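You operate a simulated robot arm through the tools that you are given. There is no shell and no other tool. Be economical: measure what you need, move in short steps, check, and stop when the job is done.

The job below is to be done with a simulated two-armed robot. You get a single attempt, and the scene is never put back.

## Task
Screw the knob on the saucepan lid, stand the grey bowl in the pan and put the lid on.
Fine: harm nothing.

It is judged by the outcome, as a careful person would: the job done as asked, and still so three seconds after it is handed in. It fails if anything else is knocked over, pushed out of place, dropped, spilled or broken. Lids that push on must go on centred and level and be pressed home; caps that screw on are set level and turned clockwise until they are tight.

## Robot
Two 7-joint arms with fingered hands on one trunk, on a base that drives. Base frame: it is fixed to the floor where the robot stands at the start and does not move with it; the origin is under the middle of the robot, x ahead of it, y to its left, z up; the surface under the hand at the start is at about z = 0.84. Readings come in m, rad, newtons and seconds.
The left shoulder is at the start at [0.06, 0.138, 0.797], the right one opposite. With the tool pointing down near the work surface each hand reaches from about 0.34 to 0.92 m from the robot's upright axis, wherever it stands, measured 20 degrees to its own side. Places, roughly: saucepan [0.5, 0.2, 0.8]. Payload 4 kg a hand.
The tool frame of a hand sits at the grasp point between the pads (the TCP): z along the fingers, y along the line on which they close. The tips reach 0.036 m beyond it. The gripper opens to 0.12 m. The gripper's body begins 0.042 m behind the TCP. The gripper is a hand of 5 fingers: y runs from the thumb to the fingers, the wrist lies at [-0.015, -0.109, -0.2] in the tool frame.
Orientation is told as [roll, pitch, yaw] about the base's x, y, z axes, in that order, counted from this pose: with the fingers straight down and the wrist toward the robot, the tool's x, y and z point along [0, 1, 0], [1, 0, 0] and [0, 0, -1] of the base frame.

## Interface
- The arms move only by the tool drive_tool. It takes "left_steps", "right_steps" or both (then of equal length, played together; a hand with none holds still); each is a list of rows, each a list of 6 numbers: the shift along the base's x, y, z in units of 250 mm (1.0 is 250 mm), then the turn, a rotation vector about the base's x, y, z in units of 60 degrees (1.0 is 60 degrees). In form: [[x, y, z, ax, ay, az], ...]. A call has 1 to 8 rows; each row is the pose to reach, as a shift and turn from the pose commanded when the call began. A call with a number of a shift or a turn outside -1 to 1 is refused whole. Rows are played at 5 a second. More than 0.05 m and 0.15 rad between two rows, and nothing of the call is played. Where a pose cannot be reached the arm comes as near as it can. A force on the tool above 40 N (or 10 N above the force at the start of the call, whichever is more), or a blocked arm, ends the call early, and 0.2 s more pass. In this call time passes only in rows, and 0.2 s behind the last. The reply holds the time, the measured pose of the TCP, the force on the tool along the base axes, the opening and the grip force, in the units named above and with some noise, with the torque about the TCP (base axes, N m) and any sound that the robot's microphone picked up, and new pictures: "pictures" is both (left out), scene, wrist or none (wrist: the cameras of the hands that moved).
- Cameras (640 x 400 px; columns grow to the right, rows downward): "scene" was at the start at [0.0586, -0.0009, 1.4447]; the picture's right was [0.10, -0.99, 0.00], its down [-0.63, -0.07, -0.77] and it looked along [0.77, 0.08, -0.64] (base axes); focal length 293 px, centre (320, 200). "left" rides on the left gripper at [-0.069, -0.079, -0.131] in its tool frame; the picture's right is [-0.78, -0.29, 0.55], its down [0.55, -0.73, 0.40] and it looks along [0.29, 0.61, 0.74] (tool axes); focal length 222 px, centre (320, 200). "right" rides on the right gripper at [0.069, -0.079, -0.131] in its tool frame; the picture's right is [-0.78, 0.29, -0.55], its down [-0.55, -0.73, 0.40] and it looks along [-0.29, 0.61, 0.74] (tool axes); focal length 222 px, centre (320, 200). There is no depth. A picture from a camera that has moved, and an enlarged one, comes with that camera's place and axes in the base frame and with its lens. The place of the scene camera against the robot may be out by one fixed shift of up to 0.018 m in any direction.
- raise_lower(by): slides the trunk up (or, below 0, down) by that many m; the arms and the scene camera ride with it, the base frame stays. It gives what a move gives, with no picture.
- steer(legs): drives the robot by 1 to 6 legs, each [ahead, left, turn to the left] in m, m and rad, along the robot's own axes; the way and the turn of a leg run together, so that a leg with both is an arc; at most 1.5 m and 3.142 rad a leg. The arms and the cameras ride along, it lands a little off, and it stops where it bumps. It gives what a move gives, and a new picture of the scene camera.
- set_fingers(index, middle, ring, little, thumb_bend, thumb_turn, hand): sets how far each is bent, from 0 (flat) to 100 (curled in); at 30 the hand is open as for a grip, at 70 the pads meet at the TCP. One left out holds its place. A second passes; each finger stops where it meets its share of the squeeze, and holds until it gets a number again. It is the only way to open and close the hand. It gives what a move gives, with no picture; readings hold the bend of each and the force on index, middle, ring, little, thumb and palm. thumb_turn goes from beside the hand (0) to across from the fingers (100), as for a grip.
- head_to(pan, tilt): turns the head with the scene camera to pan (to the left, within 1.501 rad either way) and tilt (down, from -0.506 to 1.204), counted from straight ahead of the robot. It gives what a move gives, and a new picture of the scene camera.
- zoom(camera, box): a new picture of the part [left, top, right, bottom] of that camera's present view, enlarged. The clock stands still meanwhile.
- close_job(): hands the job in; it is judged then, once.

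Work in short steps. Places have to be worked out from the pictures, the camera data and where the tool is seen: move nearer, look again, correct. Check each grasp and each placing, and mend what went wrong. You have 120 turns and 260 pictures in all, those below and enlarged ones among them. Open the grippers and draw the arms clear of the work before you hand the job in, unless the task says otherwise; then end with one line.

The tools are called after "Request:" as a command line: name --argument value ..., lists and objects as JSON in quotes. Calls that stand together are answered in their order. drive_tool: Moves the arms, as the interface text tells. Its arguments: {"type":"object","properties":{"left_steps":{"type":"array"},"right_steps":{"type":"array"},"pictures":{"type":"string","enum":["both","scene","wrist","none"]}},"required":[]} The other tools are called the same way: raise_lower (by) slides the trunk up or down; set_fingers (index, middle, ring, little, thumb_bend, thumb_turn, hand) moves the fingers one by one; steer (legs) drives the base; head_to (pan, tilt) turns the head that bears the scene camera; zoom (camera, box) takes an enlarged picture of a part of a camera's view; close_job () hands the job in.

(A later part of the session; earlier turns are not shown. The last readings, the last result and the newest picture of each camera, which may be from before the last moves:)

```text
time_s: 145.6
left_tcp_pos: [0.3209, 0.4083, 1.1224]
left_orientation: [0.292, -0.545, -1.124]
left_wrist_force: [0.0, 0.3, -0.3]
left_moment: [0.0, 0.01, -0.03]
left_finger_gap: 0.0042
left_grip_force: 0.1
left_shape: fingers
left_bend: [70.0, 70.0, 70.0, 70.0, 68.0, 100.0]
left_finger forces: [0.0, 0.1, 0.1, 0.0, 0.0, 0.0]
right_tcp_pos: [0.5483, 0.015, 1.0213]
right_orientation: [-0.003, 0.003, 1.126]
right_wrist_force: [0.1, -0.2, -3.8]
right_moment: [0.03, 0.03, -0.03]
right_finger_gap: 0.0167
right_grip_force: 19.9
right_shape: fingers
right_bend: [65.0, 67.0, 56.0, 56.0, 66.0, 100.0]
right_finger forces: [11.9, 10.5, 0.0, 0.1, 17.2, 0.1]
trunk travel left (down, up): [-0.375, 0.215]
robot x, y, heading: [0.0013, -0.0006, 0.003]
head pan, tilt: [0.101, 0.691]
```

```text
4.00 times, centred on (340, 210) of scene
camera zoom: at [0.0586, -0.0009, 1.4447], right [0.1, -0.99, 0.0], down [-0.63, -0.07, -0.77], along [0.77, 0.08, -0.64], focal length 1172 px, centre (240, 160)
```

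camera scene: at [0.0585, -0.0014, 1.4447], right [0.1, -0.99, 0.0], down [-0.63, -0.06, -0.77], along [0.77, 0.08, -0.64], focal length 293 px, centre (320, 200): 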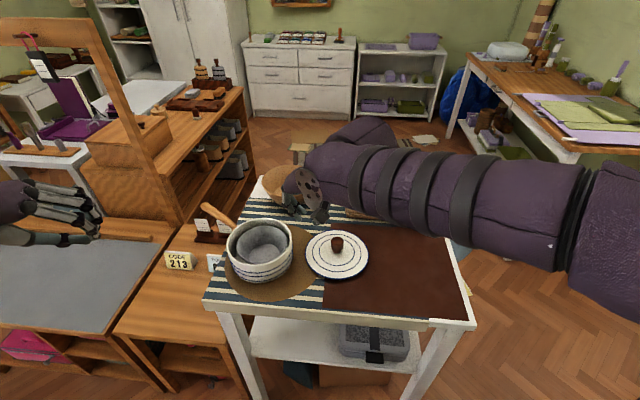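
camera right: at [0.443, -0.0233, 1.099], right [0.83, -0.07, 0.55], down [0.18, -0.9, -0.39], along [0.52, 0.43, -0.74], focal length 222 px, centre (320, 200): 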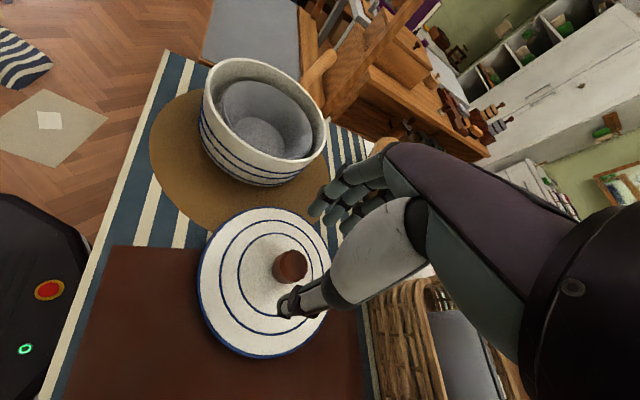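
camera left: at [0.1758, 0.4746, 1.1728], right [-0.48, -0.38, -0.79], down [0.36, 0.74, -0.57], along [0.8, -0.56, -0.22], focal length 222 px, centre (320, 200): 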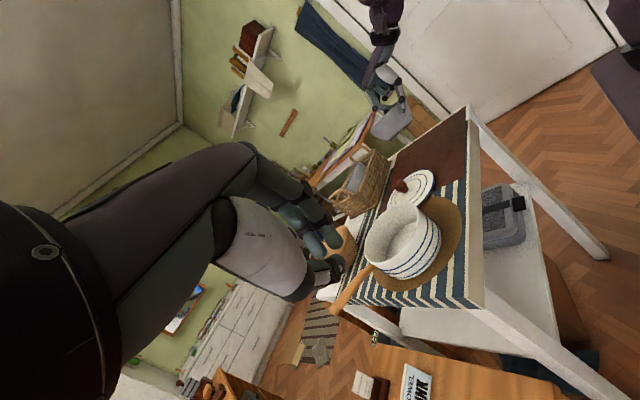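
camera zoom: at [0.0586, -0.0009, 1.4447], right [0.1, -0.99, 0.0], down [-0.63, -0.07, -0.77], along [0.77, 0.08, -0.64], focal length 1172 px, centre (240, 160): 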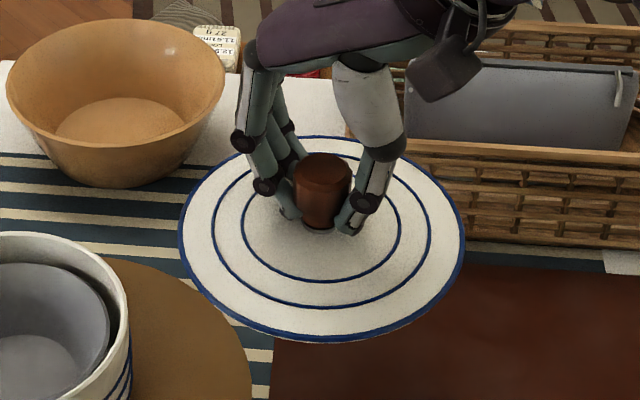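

Lid is level within ~2°. I carry it over the pan to TCP ≈ [0.508, 0.196], bottom still ~6 cm above the rim.

Request:
drive_tool --right_steps '[[-0.04, 0.18, 0.03, 0, 0, 0], [-0.08, 0.36, 0.03, 0, 0, 0], [-0.12, 0.54, 0.03, 0, 0, 0], [-0.16, 0.72, 0.03, 0, 0, 0]]' --pictures "both"

Request:
zoom --camera "left" --box '[340, 130, 460, 270]'

Request:
zoom --camera "scene" --box '[215, 190, 335, 300]'

```text
time_s: 146.6
left_tcp_pos: [0.3222, 0.4087, 1.1216]
left_orientation: [0.293, -0.544, -1.126]
left_wrist_force: [-0.4, 0.0, -1.0]
left_moment: [0.01, 0.0, -0.03]
left_finger_gap: 0.004
left_grip_force: 0.1
left_shape: fingers
left_bend: [70.0, 70.0, 70.0, 70.0, 68.0, 100.0]
left_finger forces: [0.0, 0.1, 0.1, 0.1, 0.0, 0.0]
right_tcp_pos: [0.5081, 0.1944, 1.0278]
right_orientation: [0.0, 0.004, 1.125]
right_wrist_force: [-0.5, -0.1, -4.1]
right_moment: [0.01, 0.01, -0.04]
right_finger_gap: 0.0164
right_grip_force: 19.5
right_shape: fingers
right_bend: [65.0, 67.0, 56.0, 56.0, 66.0, 100.0]
right_finger forces: [11.8, 10.7, 0.0, 0.0, 16.7, 0.0]
trunk travel left (down, up): [-0.375, 0.215]
robot x, y, heading: [0.0046, 0.0023, 0.002]
head pan, tilt: [0.101, 0.691]
camera scene: at [0.0587, 0.0, 1.4447], right [0.1, -0.99, 0.0], down [-0.63, -0.07, -0.77], along [0.77, 0.08, -0.64], focal length 293 px, centre (320, 200)
camera right: at [0.4115, 0.1531, 1.1579], right [0.83, -0.07, 0.55], down [0.18, -0.9, -0.39], along [0.52, 0.43, -0.74], focal length 222 px, centre (320, 200)
```

scene: 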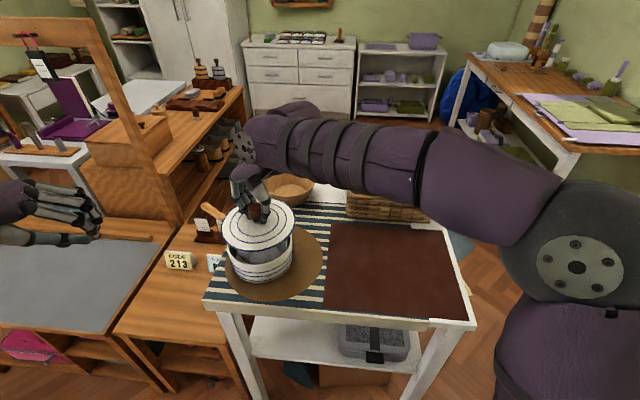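
right: 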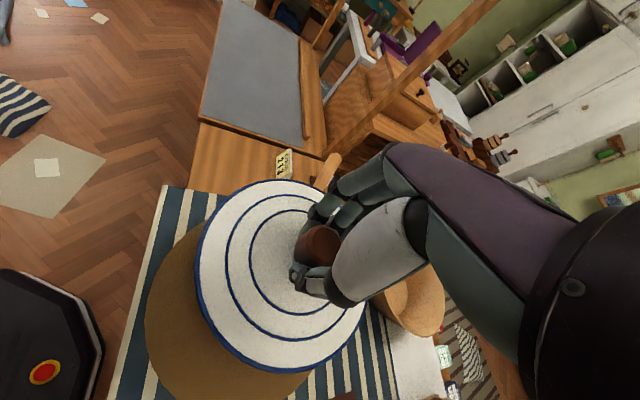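

```text
2.86 times, centred on (400, 200) of left
camera zoom: at [0.1759, 0.4758, 1.1723], right [-0.48, -0.38, -0.79], down [0.36, 0.74, -0.57], along [0.8, -0.56, -0.22], focal length 635 px, centre (91, 200)
```

zoom: 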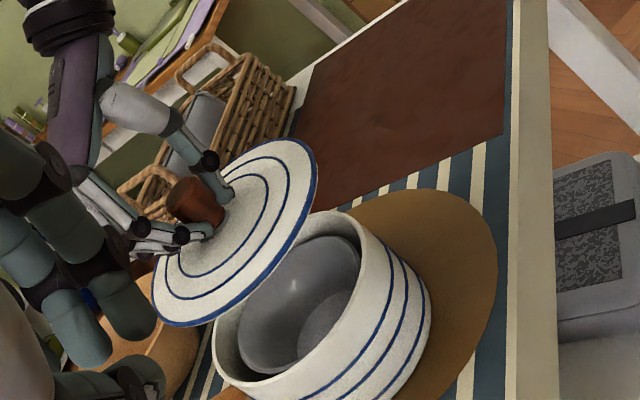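

```text
3.64 times, centred on (275, 245) of scene
camera zoom: at [0.0587, 0.0, 1.4447], right [0.1, -0.99, 0.0], down [-0.63, -0.07, -0.77], along [0.77, 0.08, -0.64], focal length 1066 px, centre (484, 36)
```

zoom: 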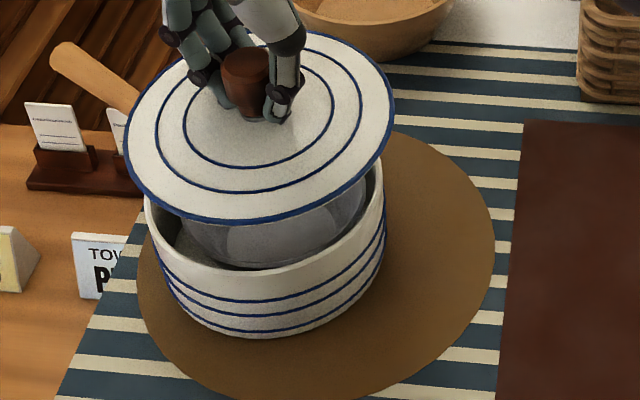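

Relative to the lid, the pan's centre appears ~5 mm further in x and ~9 mm in y. I correct and lower 4 cm, then compare the edges again.

Request:
drive_tool --right_steps '[[0.01, 0.018, 0, 0, 0, 0], [0.02, 0.036, -0.06, 0, 0, 0], [0.02, 0.036, -0.12, 0, 0, 0], [0.02, 0.036, -0.16, 0, 0, 0]]' --pictures "none"

Request:
zoom --camera "left" --box '[350, 150, 450, 270]'

Request:
zoom --camera "scene" --box '[220, 200, 310, 290]'

Request:
zoom --camera "right" --box '[160, 160, 400, 390]'

```text
time_s: 147.6
left_tcp_pos: [0.3219, 0.4087, 1.1223]
left_orientation: [0.291, -0.543, -1.125]
left_wrist_force: [0.5, 0.3, -0.7]
left_moment: [0.01, 0.05, 0.0]
left_finger_gap: 0.004
left_grip_force: 0.1
left_shape: fingers
left_bend: [70.0, 70.0, 70.0, 70.0, 68.0, 100.0]
left_finger forces: [0.1, 0.0, 0.0, 0.1, 0.0, 0.0]
right_tcp_pos: [0.5142, 0.2053, 0.9872]
right_orientation: [-0.002, 0.004, 1.125]
right_wrist_force: [0.3, -0.1, -2.6]
right_moment: [0.03, 0.0, 0.05]
right_finger_gap: 0.0164
right_grip_force: 19.8
right_shape: fingers
right_bend: [65.0, 67.0, 56.0, 56.0, 66.0, 100.0]
right_finger forces: [11.9, 10.8, 0.0, 0.0, 16.7, 0.0]
trunk travel left (down, up): [-0.375, 0.215]
robot x, y, heading: [0.0021, 0.0041, -0.001]
head pan, tilt: [0.101, 0.691]
```

```text
3.33 times, centred on (400, 210) of left
camera zoom: at [0.176, 0.4753, 1.1725], right [-0.48, -0.38, -0.79], down [0.36, 0.74, -0.57], along [0.8, -0.56, -0.22], focal length 740 px, centre (53, 167)
```

zoom: 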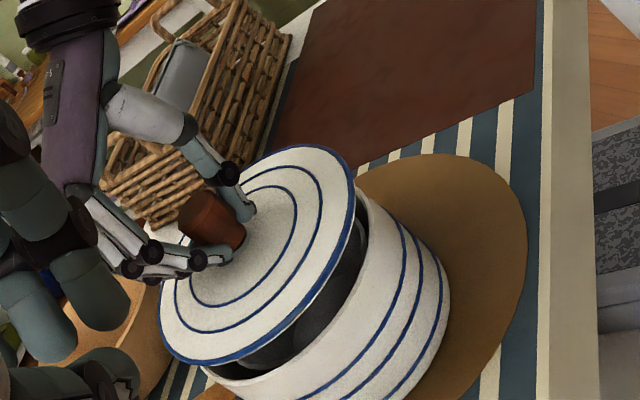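

```text
4.44 times, centred on (265, 245) of scene
camera zoom: at [0.0589, -0.0006, 1.4447], right [0.1, -0.99, 0.0], down [-0.63, -0.07, -0.77], along [0.77, 0.08, -0.64], focal length 1302 px, centre (564, 0)
```

zoom: 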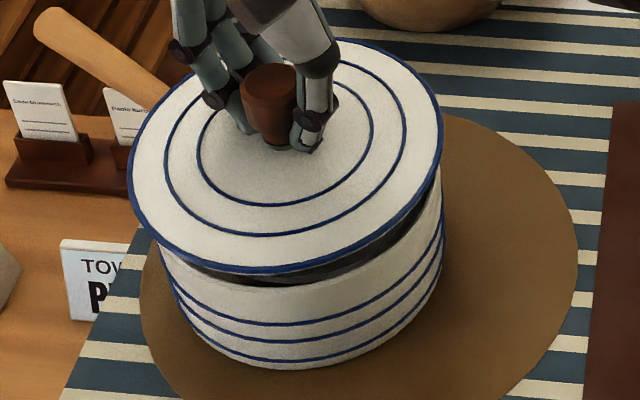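

```text
1.74 times, centred on (280, 275) of right
camera zoom: at [0.4179, 0.1622, 1.1184], right [0.83, -0.07, 0.55], down [0.18, -0.9, -0.39], along [0.52, 0.43, -0.74], focal length 386 px, centre (390, 70)
```

zoom: 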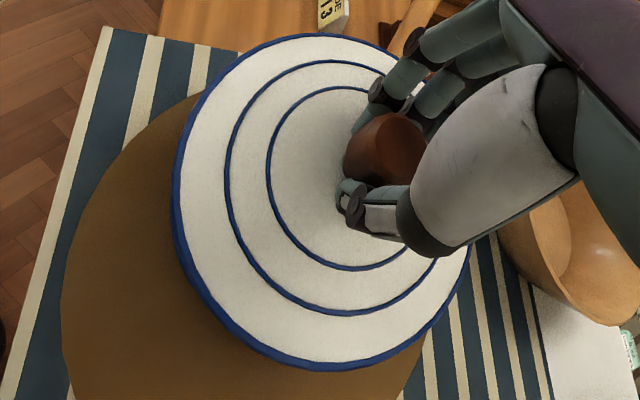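

Solving both views together: the lid should go about +2 mm x, −4 mm y and ~27 mm down. I apply that and lower 18 mm.

Request:
drive_tool --right_steps '[[0.008, -0.016, -0.02, 0, 0, 0], [0.008, -0.016, -0.05, 0, 0, 0], [0.008, -0.016, -0.072, 0, 0, 0]]' --pictures "none"

Request:
zoom --camera "left" --box '[360, 170, 440, 270]'

Request:
zoom --camera "scene" --box '[220, 210, 300, 290]'

```text
time_s: 148.3
left_tcp_pos: [0.3211, 0.4075, 1.1217]
left_orientation: [0.293, -0.543, -1.125]
left_wrist_force: [-0.4, -0.4, -0.1]
left_moment: [0.04, 0.06, 0.0]
left_finger_gap: 0.0041
left_grip_force: 0.0
left_shape: fingers
left_bend: [70.0, 70.0, 70.0, 70.0, 68.0, 100.0]
left_finger forces: [0.1, 0.0, 0.0, 0.0, 0.0, 0.0]
right_tcp_pos: [0.5172, 0.1984, 0.9684]
right_orientation: [0.0, 0.005, 1.123]
right_wrist_force: [0.5, 1.1, -4.0]
right_moment: [0.03, -0.02, -0.02]
right_finger_gap: 0.0163
right_grip_force: 19.0
right_shape: fingers
right_bend: [65.0, 67.0, 56.0, 56.0, 66.0, 100.0]
right_finger forces: [11.8, 10.9, 0.1, 0.1, 16.7, 0.1]
trunk travel left (down, up): [-0.375, 0.215]
robot x, y, heading: [0.0009, -0.0005, 0.001]
head pan, tilt: [0.101, 0.691]
```

```text
4.00 times, centred on (400, 220) of left
camera zoom: at [0.176, 0.4752, 1.1726], right [-0.48, -0.38, -0.79], down [0.36, 0.74, -0.57], along [0.8, -0.56, -0.22], focal length 888 px, centre (0, 120)
```

zoom: 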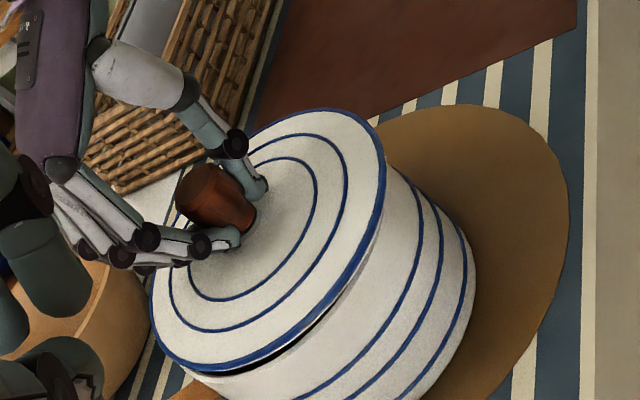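

```text
5.00 times, centred on (260, 250) of scene
camera zoom: at [0.0588, -0.0007, 1.4447], right [0.1, -0.99, 0.0], down [-0.63, -0.07, -0.77], along [0.77, 0.08, -0.64], focal length 1465 px, centre (620, -50)
```

zoom: 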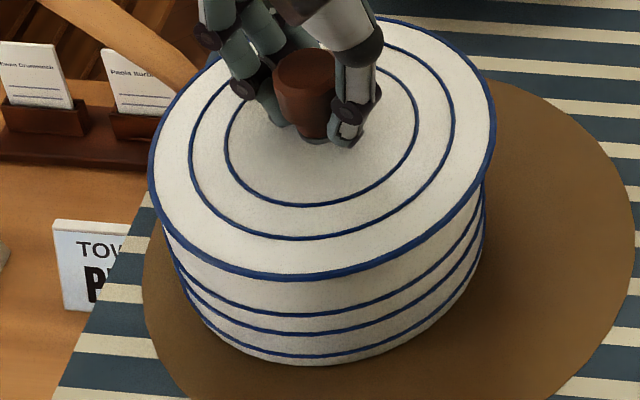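

Aligned to ~2–3 mm. I lower slowly to contact and read the forces.

Request:
drive_tool --right_steps '[[0.004, 0, -0.008, 0, 0, 0], [0.006, 0, -0.016, 0, 0, 0], [0.006, 0, -0.024, 0, 0, 0], [0.006, 0, -0.032, 0, 0, 0]]' --pictures "none"

Request:
zoom --camera "left" --box '[360, 170, 440, 270]'

Request:
zoom --camera "scene" --box '[220, 210, 300, 290]'

```text
time_s: 149.3
left_tcp_pos: [0.322, 0.4077, 1.1228]
left_orientation: [0.292, -0.543, -1.124]
left_wrist_force: [0.3, -0.6, 0.2]
left_moment: [0.03, 0.02, 0.03]
left_finger_gap: 0.0038
left_grip_force: 0.1
left_shape: fingers
left_bend: [70.0, 70.0, 70.0, 70.0, 68.0, 100.0]
left_finger forces: [0.1, 0.1, 0.0, 0.1, 0.0, 0.1]
right_tcp_pos: [0.5177, 0.1985, 0.9623]
right_orientation: [-0.003, 0.002, 1.125]
right_wrist_force: [1.4, -0.1, 3.1]
right_moment: [-0.01, 0.06, 0.0]
right_finger_gap: 0.0154
right_grip_force: 20.8
right_shape: fingers
right_bend: [71.0, 67.0, 56.0, 56.0, 67.0, 100.0]
right_finger forces: [12.4, 11.7, 0.0, 0.1, 18.2, 0.0]
trunk travel left (down, up): [-0.375, 0.215]
robot x, y, heading: [-0.0038, 0.0039, 0.006]
head pan, tilt: [0.101, 0.691]
```

```text
4.00 times, centred on (400, 220) of left
camera zoom: at [0.1758, 0.4751, 1.1728], right [-0.48, -0.38, -0.79], down [0.36, 0.74, -0.57], along [0.8, -0.56, -0.22], focal length 888 px, centre (0, 120)
```

zoom: 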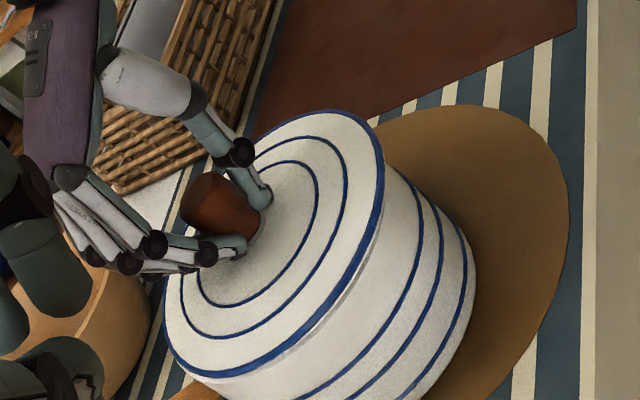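

```text
5.00 times, centred on (260, 250) of scene
camera zoom: at [0.0586, -0.0009, 1.4448], right [0.1, -0.99, 0.0], down [-0.63, -0.07, -0.77], along [0.77, 0.08, -0.64], focal length 1465 px, centre (620, -50)
```

zoom: 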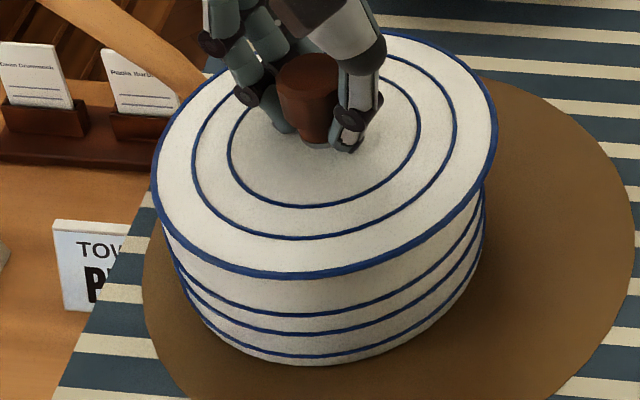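

Near edge caught on the rim while the far side dropped, so the lid must go further in +x. I lift 3 mm, move +4 mm x, and lower again.

Request:
drive_tool --right_steps '[[0, 0, 0.014, 0, 0, 0], [0.016, 0, 0.014, 0, 0, 0], [0.016, 0, 0.004, 0, 0, 0], [0.016, 0, -0.006, 0, 0, 0], [0.016, 0, -0.014, 0, 0, 0]]' --pictures "none"

Request:
zoom --camera "left" --box '[360, 170, 440, 270]'

Request:
zoom --camera "scene" --box '[220, 210, 300, 290]'

```text
time_s: 150.6
left_tcp_pos: [0.3203, 0.4079, 1.123]
left_orientation: [0.293, -0.542, -1.128]
left_wrist_force: [1.3, 0.5, 0.3]
left_moment: [0.02, -0.01, 0.02]
left_finger_gap: 0.0043
left_grip_force: 0.0
left_shape: fingers
left_bend: [70.0, 70.0, 70.0, 70.0, 68.0, 100.0]
left_finger forces: [0.1, 0.0, 0.1, 0.0, 0.0, 0.0]
right_tcp_pos: [0.522, 0.1996, 0.9629]
right_orientation: [-0.004, -0.003, 1.124]
right_wrist_force: [0.5, -0.1, 18.4]
right_moment: [-0.34, 0.25, 0.02]
right_finger_gap: 0.0155
right_grip_force: 27.9
right_shape: fingers
right_bend: [71.0, 67.0, 56.0, 56.0, 68.0, 100.0]
right_finger forces: [12.4, 11.0, 0.1, 0.1, 32.4, 0.0]
trunk travel left (down, up): [-0.375, 0.215]
robot x, y, heading: [-0.0026, -0.0023, -0.001]
head pan, tilt: [0.101, 0.691]
```

```text
4.00 times, centred on (400, 220) of left
camera zoom: at [0.1748, 0.4747, 1.1733], right [-0.48, -0.38, -0.79], down [0.36, 0.74, -0.57], along [0.8, -0.56, -0.22], focal length 888 px, centre (0, 120)
```

zoom: 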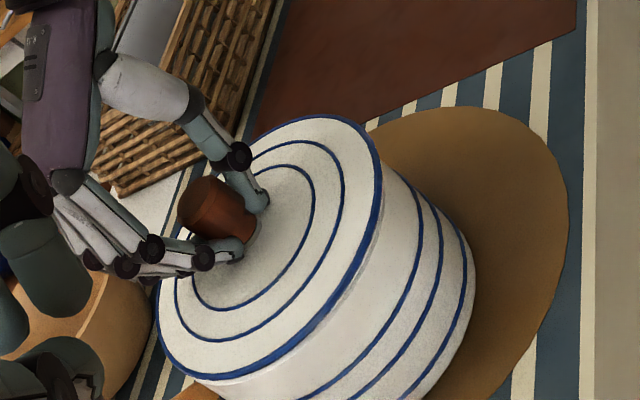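

```text
5.00 times, centred on (260, 250) of scene
camera zoom: at [0.0574, -0.0014, 1.4451], right [0.1, -0.99, 0.0], down [-0.63, -0.06, -0.77], along [0.77, 0.08, -0.64], focal length 1465 px, centre (620, -50)
```

zoom: 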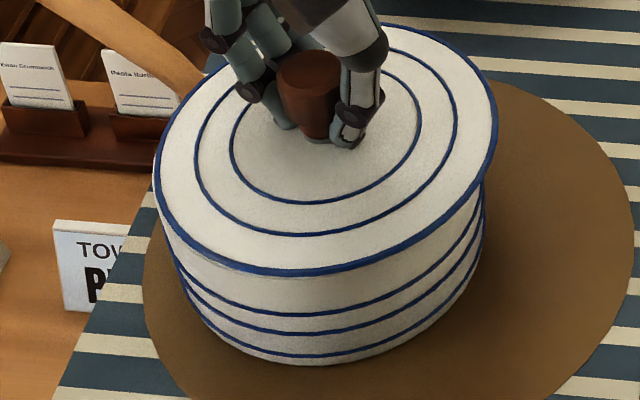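

The lid now hugs the rim, laterally centred (equal overhang left and right). I release the knob, raise the hand and inspect before pressing home.

Request:
set_fingers --hand "right" --index 60 --middle 60 --thumb_bend 58

Request:
drive_tool --right_steps '[[0, 0, 0.04, 0, 0, 0], [0, 0, 0.12, 0, 0, 0], [0, 0, 0.26, 0, 0, 0], [0, 0, 0.4, 0, 0, 0], [-0.05, -0.15, 0.5, 0, 0, 0], [-0.05, -0.32, 0.55, 0, 0, 0]]' --pictures "none"

Request:
zoom --camera "left" --box '[360, 170, 440, 270]'

Request:
zoom --camera "scene" --box '[220, 210, 300, 290]'

Request:
zoom --camera "right" --box '[120, 60, 380, 320]'

```text
time_s: 151.6
left_tcp_pos: [0.321, 0.408, 1.1217]
left_orientation: [0.289, -0.546, -1.126]
left_wrist_force: [0.3, 0.5, 0.2]
left_moment: [0.05, -0.01, -0.02]
left_finger_gap: 0.004
left_grip_force: 0.0
left_shape: fingers
left_bend: [70.0, 70.0, 70.0, 70.0, 68.0, 100.0]
left_finger forces: [0.1, 0.0, 0.0, 0.0, 0.1, 0.1]
right_tcp_pos: [0.522, 0.202, 0.9642]
right_orientation: [-0.004, -0.012, 1.125]
right_wrist_force: [0.2, 1.7, 13.7]
right_moment: [-0.27, 0.23, -0.02]
right_finger_gap: 0.0312
right_grip_force: 7.7
right_shape: fingers
right_bend: [60.0, 60.0, 56.0, 56.0, 59.0, 100.0]
right_finger forces: [0.0, 0.0, 0.0, 0.1, 14.7, 0.0]
trunk travel left (down, up): [-0.375, 0.215]
robot x, y, heading: [-0.0041, -0.0022, 0.003]
head pan, tilt: [0.101, 0.691]
stopped (right hand): the force on the tool passed its limit at 40 N (the readings are from after the stop); the commanded pose is now the measured one
```

```text
time_s: 153.0
left_tcp_pos: [0.3212, 0.4084, 1.1213]
left_orientation: [0.292, -0.543, -1.124]
left_wrist_force: [-0.5, 0.0, -0.9]
left_moment: [0.01, 0.01, 0.02]
left_finger_gap: 0.0041
left_grip_force: 0.1
left_shape: fingers
left_bend: [70.0, 70.0, 70.0, 70.0, 68.0, 100.0]
left_finger forces: [0.0, 0.0, 0.0, 0.1, 0.1, 0.1]
right_tcp_pos: [0.5095, 0.12, 1.099]
right_orientation: [-0.002, -0.004, 1.124]
right_wrist_force: [0.3, -0.2, 0.0]
right_moment: [0.03, 0.01, -0.01]
right_finger_gap: 0.0333
right_grip_force: 0.0
right_shape: fingers
right_bend: [60.0, 60.0, 56.0, 56.0, 57.0, 100.0]
right_finger forces: [0.0, 0.1, 0.0, 0.0, 0.0, 0.0]
trunk travel left (down, up): [-0.375, 0.215]
robot x, y, heading: [0.0018, 0.0017, 0.001]
head pan, tilt: [0.101, 0.691]
```

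```text
4.00 times, centred on (400, 220) of left
camera zoom: at [0.1754, 0.4746, 1.1729], right [-0.48, -0.38, -0.79], down [0.36, 0.74, -0.57], along [0.8, -0.56, -0.22], focal length 888 px, centre (0, 120)
```

zoom: 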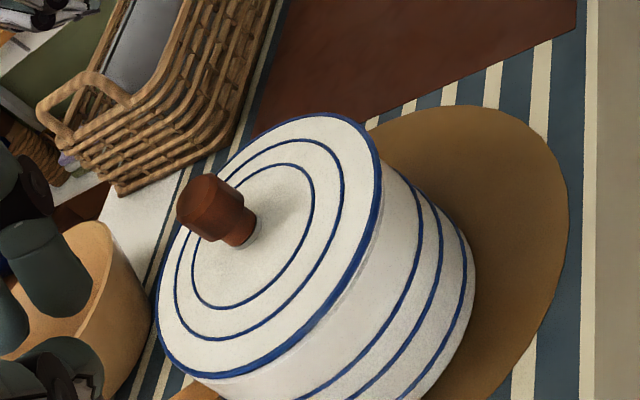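

```text
5.00 times, centred on (260, 250) of scene
camera zoom: at [0.0584, -0.0014, 1.4447], right [0.1, -0.99, 0.0], down [-0.63, -0.06, -0.77], along [0.77, 0.08, -0.64], focal length 1465 px, centre (620, -50)
```

zoom: 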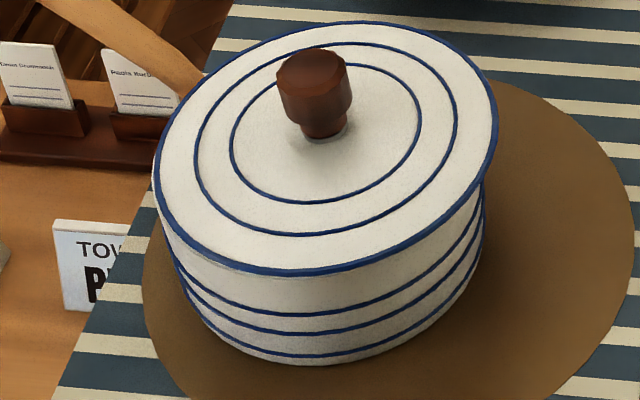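

```text
1.54 times, centred on (250, 190) of right
camera zoom: at [0.4124, 0.077, 1.2288], right [0.83, -0.08, 0.55], down [0.18, -0.9, -0.4], along [0.53, 0.43, -0.73], focal length 342 px, centre (428, 215)
```

zoom: 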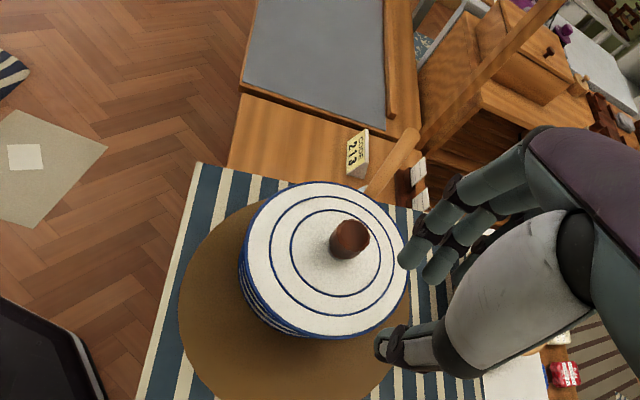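

I zoom tightly at the left, front and right parts of the rim to verify it's level and closed.

Request:
zoom --camera "scene" --box '[236, 240, 268, 264]'

Request:
zoom --camera "scene" --box '[264, 240, 296, 264]'

Request:
zoom --camera "left" --box '[375, 215, 431, 265]'

```text
16.00 times, centred on (252, 252) of scene
camera zoom: at [0.0584, -0.0014, 1.4447], right [0.1, -0.99, 0.0], down [-0.63, -0.06, -0.77], along [0.77, 0.08, -0.64], focal length 4688 px, centre (1408, -632)
```

zoom: 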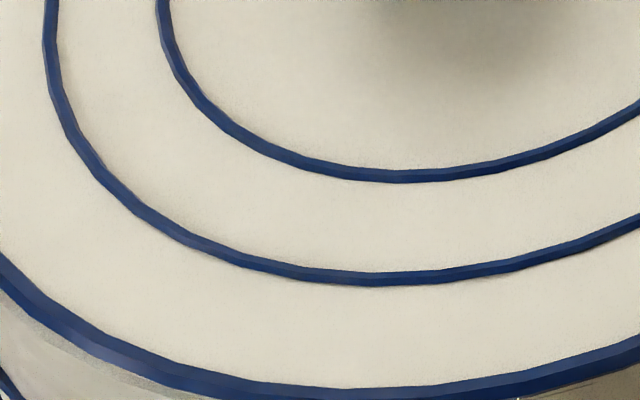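

```text
16.00 times, centred on (280, 252) of scene
camera zoom: at [0.0584, -0.0014, 1.4447], right [0.1, -0.99, 0.0], down [-0.63, -0.06, -0.77], along [0.77, 0.08, -0.64], focal length 4688 px, centre (960, -632)
```

zoom: 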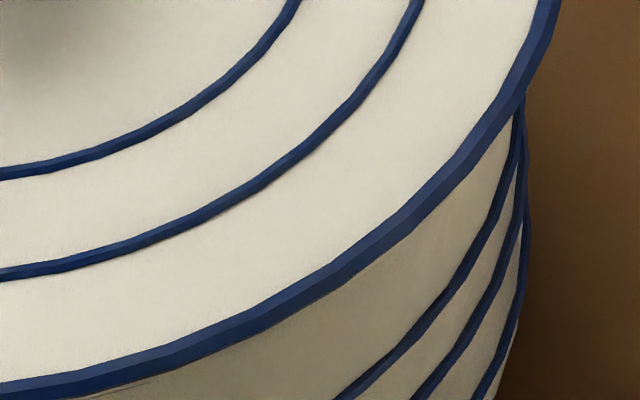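

```text
8.00 times, centred on (403, 240) of left
camera zoom: at [0.1754, 0.4746, 1.1729], right [-0.48, -0.38, -0.79], down [0.36, 0.74, -0.57], along [0.8, -0.56, -0.22], focal length 1777 px, centre (-344, -120)
```

zoom: 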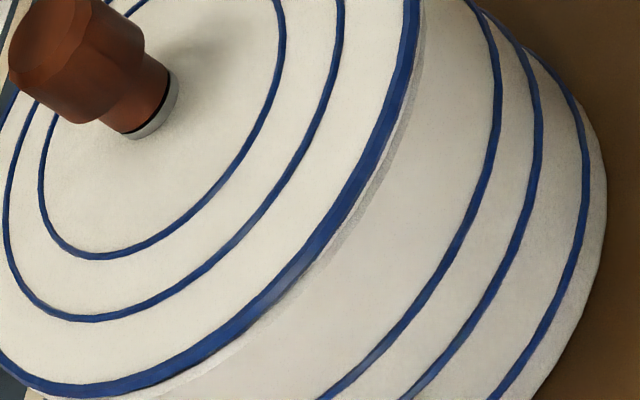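

To judge the seat I need a low side view; I lower the left camera (clear of the furniture) and look again.

Request:
drive_tool --left_steps '[[0.06, 0.06, -0.15, 0, 0, 0], [0.12, 0.12, -0.3, 0, 0, 0], [0.18, 0.18, -0.46, 0, 0, 0], [0.24, 0.24, -0.6, 0, 0, 0]]' --pictures "wrist"

Request:
zoom --camera "left" --box '[310, 110, 420, 220]'

```text
time_s: 154.0
left_tcp_pos: [0.3792, 0.4704, 0.9693]
left_orientation: [0.291, -0.542, -1.125]
left_wrist_force: [-0.2, 0.2, 0.0]
left_moment: [-0.02, -0.03, 0.01]
left_finger_gap: 0.0044
left_grip_force: 0.1
left_shape: fingers
left_bend: [70.0, 70.0, 70.0, 70.0, 68.0, 100.0]
left_finger forces: [0.0, 0.1, 0.0, 0.0, 0.0, 0.0]
right_tcp_pos: [0.5102, 0.1196, 1.099]
right_orientation: [-0.004, -0.003, 1.122]
right_wrist_force: [0.8, 0.6, 0.7]
right_moment: [0.01, 0.03, 0.0]
right_finger_gap: 0.0342
right_grip_force: 0.0
right_shape: fingers
right_bend: [60.0, 60.0, 56.0, 56.0, 57.0, 100.0]
right_finger forces: [0.0, 0.0, 0.0, 0.0, 0.1, 0.0]
trunk travel left (down, up): [-0.375, 0.215]
robot x, y, heading: [0.0001, 0.0014, -0.001]
head pan, tilt: [0.101, 0.691]
camera left: at [0.2334, 0.537, 1.0208], right [-0.48, -0.38, -0.79], down [0.36, 0.74, -0.57], along [0.8, -0.56, -0.22], focal length 222 px, centre (320, 200)
```

left: 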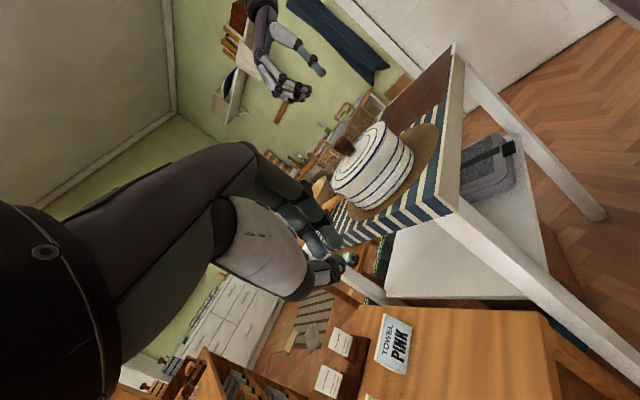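

```text
3.64 times, centred on (365, 165) of left
camera zoom: at [0.2334, 0.537, 1.0208], right [-0.48, -0.38, -0.79], down [0.36, 0.74, -0.57], along [0.8, -0.56, -0.22], focal length 808 px, centre (156, 327)
```

zoom: 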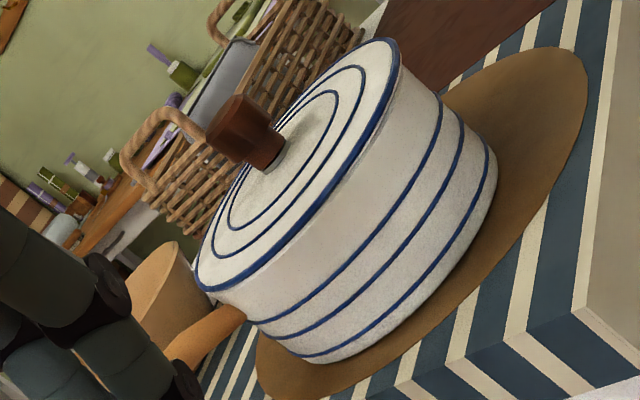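

Request:
zoom --camera "left" --box '[362, 118, 394, 142]'

Request:
zoom --camera "left" --box '[328, 155, 380, 195]'

```text
16.00 times, centred on (378, 130) of left
camera zoom: at [0.2334, 0.537, 1.0208], right [-0.48, -0.38, -0.79], down [0.36, 0.74, -0.57], along [0.8, -0.56, -0.22], focal length 3554 px, centre (-608, 1320)
```

zoom: 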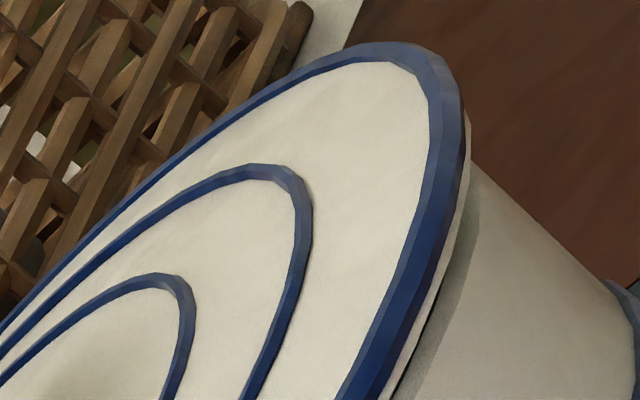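

```text
10.00 times, centred on (354, 175) of left
camera zoom: at [0.2334, 0.537, 1.0208], right [-0.48, -0.38, -0.79], down [0.36, 0.74, -0.57], along [0.8, -0.56, -0.22], focal length 2221 px, centre (-20, 450)
```

zoom: 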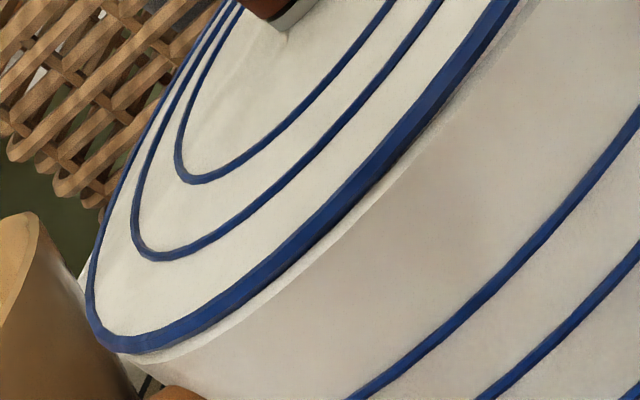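

The lid is level; the white strip is the lid's own lower edge and the shadow line beneath is even. I now press it home: close the right hand to a pinch and bring it above the knob top (≈[0.520, 0.197, 0.955]).

Request:
set_fingers --hand "right" --index 70 --middle 70 --ring 70 --little 70 --thumb_bend 68

Request:
drive_tool --right_steps '[[0.02, 0.15, 0, 0, 0, 0], [0.04, 0.31, 0, 0, 0, 0], [0.04, 0.31, -0.15, 0, 0, 0], [0.04, 0.31, -0.3, 0, 0, 0], [0.04, 0.31, -0.36, 0, 0, 0]]' --pictures "none"

Request:
zoom --camera "left" --box '[310, 100, 420, 210]'

Request:
zoom --camera "scene" --box '[220, 190, 300, 270]'

```text
time_s: 155.0
left_tcp_pos: [0.3788, 0.4695, 0.9695]
left_orientation: [0.292, -0.543, -1.126]
left_wrist_force: [-1.4, 0.4, -0.1]
left_moment: [0.03, 0.0, -0.03]
left_finger_gap: 0.0043
left_grip_force: 0.0
left_shape: fingers
left_bend: [70.0, 70.0, 70.0, 70.0, 68.0, 100.0]
left_finger forces: [0.1, 0.0, 0.0, 0.1, 0.0, 0.0]
right_tcp_pos: [0.5101, 0.1208, 1.0985]
right_orientation: [-0.004, -0.003, 1.124]
right_wrist_force: [0.2, -0.6, 0.3]
right_moment: [-0.01, 0.03, 0.01]
right_finger_gap: 0.0042
right_grip_force: 0.0
right_shape: fingers
right_bend: [70.0, 70.0, 70.0, 70.0, 68.0, 100.0]
right_finger forces: [0.0, 0.0, 0.0, 0.0, 0.0, 0.1]
trunk travel left (down, up): [-0.375, 0.215]
robot x, y, heading: [0.002, 0.003, 0.003]
head pan, tilt: [0.101, 0.691]
```

```text
time_s: 156.2
left_tcp_pos: [0.3786, 0.4693, 0.9706]
left_orientation: [0.29, -0.545, -1.126]
left_wrist_force: [0.4, -0.4, -0.2]
left_moment: [-0.01, 0.0, -0.01]
left_finger_gap: 0.0042
left_grip_force: 0.0
left_shape: fingers
left_bend: [70.0, 70.0, 70.0, 70.0, 68.0, 100.0]
left_finger forces: [0.0, 0.0, 0.1, 0.0, 0.1, 0.0]
right_tcp_pos: [0.5203, 0.1985, 1.0087]
right_orientation: [-0.005, -0.003, 1.123]
right_wrist_force: [-0.3, 1.0, -0.3]
right_moment: [0.02, -0.02, 0.01]
right_finger_gap: 0.0042
right_grip_force: 0.1
right_shape: fingers
right_bend: [70.0, 70.0, 70.0, 70.0, 68.0, 100.0]
right_finger forces: [0.0, 0.1, 0.1, 0.0, 0.1, 0.0]
trunk travel left (down, up): [-0.375, 0.215]
robot x, y, heading: [-0.0002, -0.0014, 0.001]
head pan, tilt: [0.101, 0.691]
```

```text
3.64 times, centred on (365, 155) of left
camera zoom: at [0.2331, 0.5367, 1.0214], right [-0.48, -0.38, -0.79], down [0.36, 0.74, -0.57], along [0.8, -0.56, -0.22], focal length 808 px, centre (156, 364)
```

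zoom: 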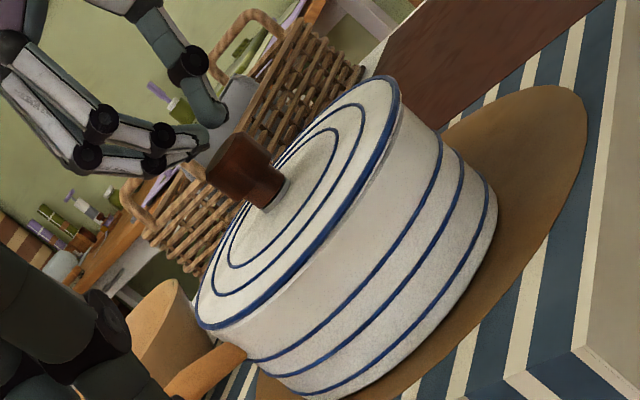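

```text
5.00 times, centred on (260, 230) of scene
camera zoom: at [0.0587, -0.0006, 1.4447], right [0.1, -0.99, 0.0], down [-0.63, -0.07, -0.77], along [0.77, 0.08, -0.64], focal length 1465 px, centre (620, 50)
```

zoom: 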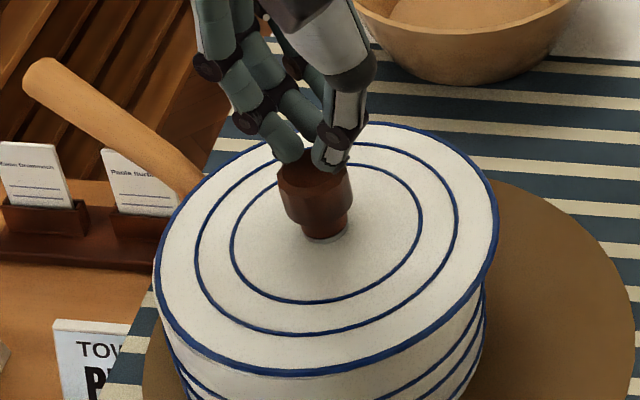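

Fingertips are right above the knob. Press down in small steps (40 N limit protects).

Request:
drive_tool --right_steps '[[0, 0, -0.02, 0, 0, 0], [0, 0, -0.04, 0, 0, 0], [0, 0, -0.054, 0, 0, 0], [0, 0, -0.064, 0, 0, 0], [0, 0, -0.072, 0, 0, 0]]' --pictures "none"

Request:
zoom --camera "left" --box '[310, 100, 420, 210]'

```text
time_s: 157.4
left_tcp_pos: [0.3778, 0.4687, 0.9726]
left_orientation: [0.294, -0.544, -1.126]
left_wrist_force: [-0.9, 0.0, 0.5]
left_moment: [0.01, 0.02, 0.0]
left_finger_gap: 0.004
left_grip_force: 0.1
left_shape: fingers
left_bend: [70.0, 70.0, 70.0, 70.0, 68.0, 100.0]
left_finger forces: [0.0, 0.0, 0.0, 0.0, 0.0, 0.0]
right_tcp_pos: [0.519, 0.1973, 0.9948]
right_orientation: [-0.005, -0.011, 1.123]
right_wrist_force: [-2.1, -0.4, 23.8]
right_moment: [-0.14, 0.17, -0.03]
right_finger_gap: 0.0036
right_grip_force: 12.2
right_shape: fingers
right_bend: [71.0, 70.0, 70.0, 70.0, 68.0, 100.0]
right_finger forces: [7.4, 1.8, 0.1, 0.1, 14.9, 0.0]
trunk travel left (down, up): [-0.375, 0.215]
robot x, y, heading: [-0.0001, -0.0014, -0.001]
head pan, tilt: [0.101, 0.691]
```

```text
3.64 times, centred on (365, 155) of left
camera zoom: at [0.2319, 0.5362, 1.0223], right [-0.48, -0.38, -0.79], down [0.36, 0.74, -0.57], along [0.8, -0.56, -0.22], focal length 808 px, centre (156, 364)
```

zoom: 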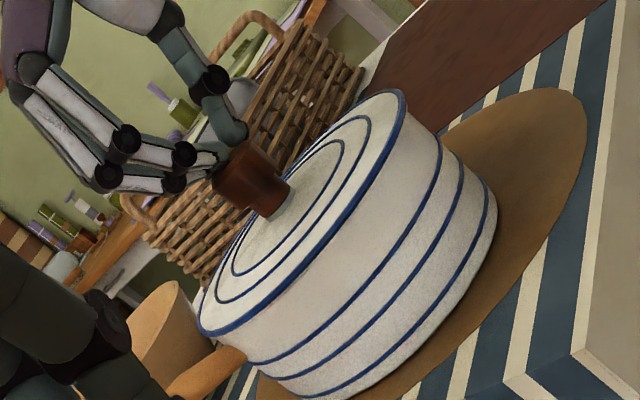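

The lid moved visibly further down under 24 N. Press a little more until it stops.

Request:
drive_tool --right_steps '[[0, 0, -0.008, 0, 0, 0], [0, 0, -0.014, 0, 0, 0], [0, 0, -0.018, 0, 0, 0], [0, 0, -0.022, 0, 0, 0]]' --pictures "none"

Request:
zoom --camera "left" --box '[310, 100, 420, 210]'

Request:
zoom --camera "scene" --box '[220, 210, 300, 290]'

```text
time_s: 158.0
left_tcp_pos: [0.3787, 0.4698, 0.9708]
left_orientation: [0.29, -0.544, -1.126]
left_wrist_force: [-0.4, -0.2, -0.5]
left_moment: [0.02, 0.0, -0.01]
left_finger_gap: 0.004
left_grip_force: 0.0
left_shape: fingers
left_bend: [70.0, 70.0, 70.0, 70.0, 68.0, 100.0]
left_finger forces: [0.0, 0.0, 0.0, 0.1, 0.0, 0.1]
right_tcp_pos: [0.5216, 0.1981, 0.9961]
right_orientation: [-0.008, -0.021, 1.123]
right_wrist_force: [-2.4, -3.4, 13.2]
right_moment: [-0.22, 0.16, -0.02]
right_finger_gap: 0.0056
right_grip_force: 7.7
right_shape: fingers
right_bend: [70.0, 70.0, 70.0, 70.0, 68.0, 100.0]
right_finger forces: [2.0, 0.1, 0.1, 0.0, 13.3, 0.0]
trunk travel left (down, up): [-0.375, 0.215]
robot x, y, heading: [0.0011, -0.0026, 0.005]
head pan, tilt: [0.101, 0.691]
stopped in row 3 (right hand): the force on the tool passed its limit at 41 N (the readings are from after the stop); the commanded pose is now the measured one
```

```text
3.64 times, centred on (365, 155) of left
camera zoom: at [0.2326, 0.5361, 1.0213], right [-0.48, -0.38, -0.79], down [0.36, 0.74, -0.57], along [0.8, -0.56, -0.22], focal length 808 px, centre (156, 364)
```

zoom: 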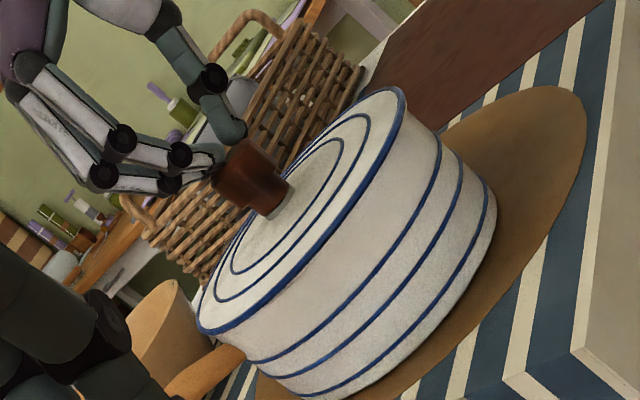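

```text
5.00 times, centred on (260, 250) of scene
camera zoom: at [0.0577, -0.0013, 1.4443], right [0.1, -0.99, 0.0], down [-0.63, -0.06, -0.77], along [0.77, 0.08, -0.64], focal length 1465 px, centre (620, -50)
```

zoom: 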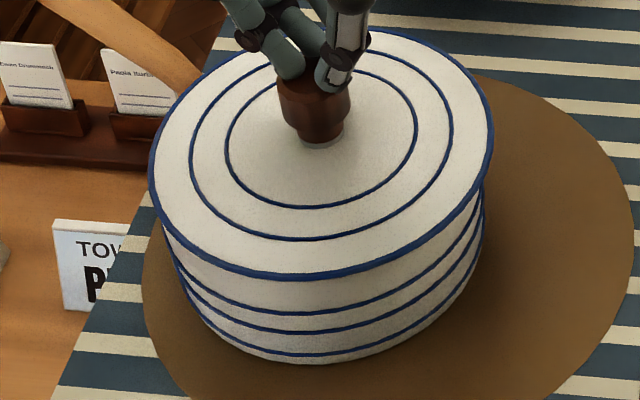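

Raise the right hand clear and inspect the seat from the low view.

Request:
drive_tool --right_steps '[[0, 0, 0.1, 0, 0, 0], [0, 0, 0.25, 0, 0, 0], [-0.02, -0.15, 0.4, 0, 0, 0], [-0.05, -0.35, 0.45, 0, 0, 0]]' --pictures "none"

Request:
zoom --camera "left" --box '[322, 110, 402, 190]'

Request:
zoom --camera "left" --box '[362, 118, 394, 142]'

Request:
zoom --camera "scene" --box '[220, 210, 300, 290]'

```text
refused: row 3 steps farther than a row can; nothing moved
```

```text
5.00 times, centred on (362, 150) of left
camera zoom: at [0.2326, 0.5361, 1.0213], right [-0.48, -0.38, -0.79], down [0.36, 0.74, -0.57], along [0.8, -0.56, -0.22], focal length 1111 px, centre (110, 450)
```

zoom: 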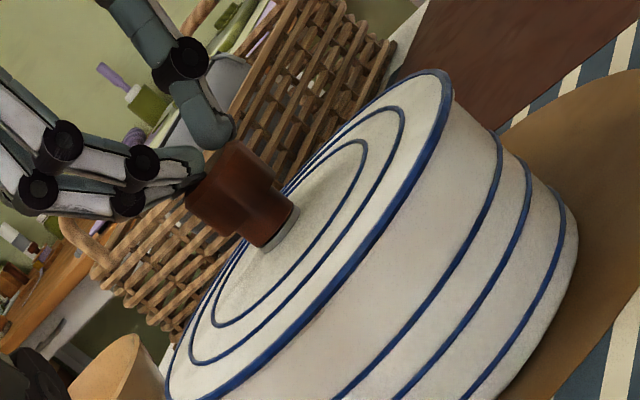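

```text
16.00 times, centred on (378, 130) of left
camera zoom: at [0.2326, 0.5361, 1.0213], right [-0.48, -0.38, -0.79], down [0.36, 0.74, -0.57], along [0.8, -0.56, -0.22], focal length 3554 px, centre (-608, 1320)
```

zoom: 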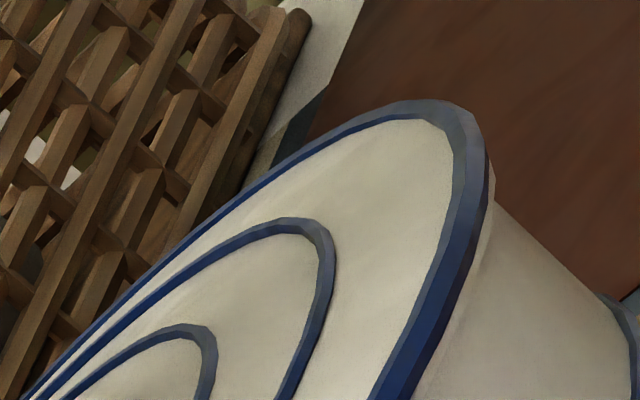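

```text
5.00 times, centred on (260, 250) of scene
camera zoom: at [0.0577, -0.0013, 1.4443], right [0.1, -0.99, 0.0], down [-0.63, -0.06, -0.77], along [0.77, 0.08, -0.64], focal length 1465 px, centre (620, -50)
```

zoom: 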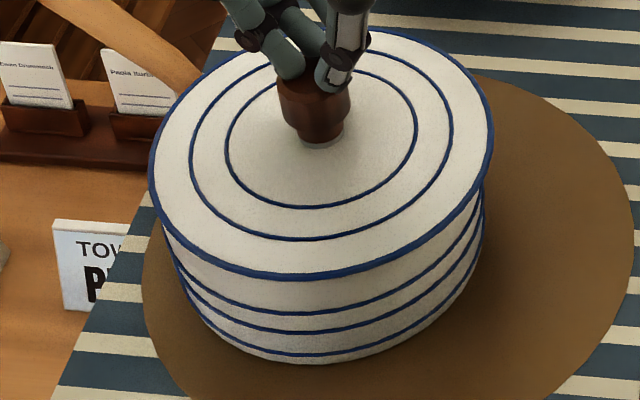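

The shadow gap under the lid edge has vanished: it's down flush all along. I withdraw the right hand.

Request:
drive_tool --right_steps '[[0, 0, 0.1, 0, 0, 0], [0, 0, 0.25, 0, 0, 0], [0, -0.06, 0.4, 0, 0, 0], [0, -0.2, 0.45, 0, 0, 0], [0, -0.38, 0.45, 0, 0, 0], [0, -0.56, 0.45, 0, 0, 0], [0, -0.74, 0.45, 0, 0, 0]]' --pictures "both"

Request:
zoom --camera "scene" --box '[220, 205, 300, 285]'

Request:
zoom --camera "left" --box '[322, 110, 412, 210]'

```text
time_s: 159.6
left_tcp_pos: [0.3769, 0.4691, 0.9721]
left_orientation: [0.292, -0.544, -1.127]
left_wrist_force: [-0.2, -0.4, -0.2]
left_moment: [0.05, 0.01, 0.02]
left_finger_gap: 0.004
left_grip_force: 0.0
left_shape: fingers
left_bend: [70.0, 70.0, 70.0, 70.0, 68.0, 100.0]
left_finger forces: [0.1, 0.0, 0.0, 0.0, 0.0, 0.1]
right_tcp_pos: [0.5204, 0.0146, 1.106]
right_orientation: [-0.007, -0.015, 1.124]
right_wrist_force: [-0.7, 0.1, -0.2]
right_moment: [-0.03, 0.01, -0.04]
right_finger_gap: 0.004
right_grip_force: 0.0
right_shape: fingers
right_bend: [70.0, 70.0, 70.0, 70.0, 68.0, 100.0]
right_finger forces: [0.1, 0.0, 0.0, 0.0, 0.1, 0.1]
trunk travel left (down, up): [-0.375, 0.215]
robot x, y, heading: [-0.0005, -0.0014, -0.004]
head pan, tilt: [0.101, 0.691]
camera scene: at [0.0585, -0.0013, 1.4447], right [0.1, -0.99, 0.0], down [-0.63, -0.06, -0.77], along [0.77, 0.08, -0.64], focal length 293 px, centre (320, 200)
camera right: at [0.4224, -0.03, 1.2358], right [0.83, -0.08, 0.56], down [0.18, -0.9, -0.4], along [0.53, 0.44, -0.73], focal length 222 px, centre (320, 200)
```

scene: 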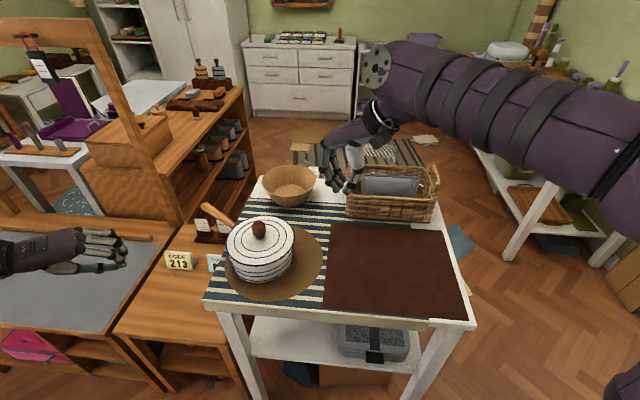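
right: 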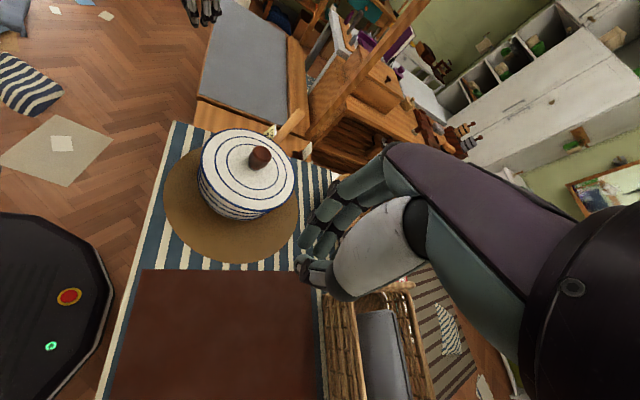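

```text
5.00 times, centred on (260, 245) of scene
camera zoom: at [0.0585, -0.0013, 1.4447], right [0.1, -0.99, 0.0], down [-0.63, -0.06, -0.77], along [0.77, 0.08, -0.64], focal length 1465 px, centre (620, -25)
```

zoom: 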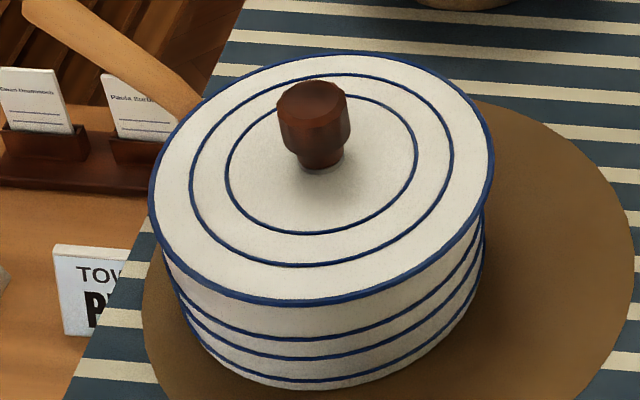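

```text
4.00 times, centred on (367, 160) of left
camera zoom: at [0.2329, 0.5362, 1.0217], right [-0.48, -0.38, -0.79], down [0.36, 0.74, -0.57], along [0.8, -0.56, -0.22], focal length 888 px, centre (132, 360)
```

zoom: 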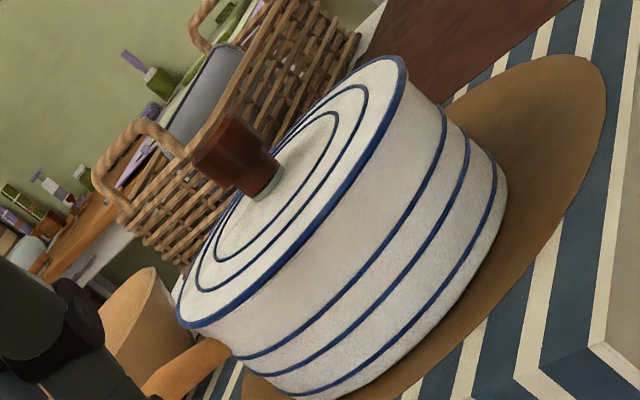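

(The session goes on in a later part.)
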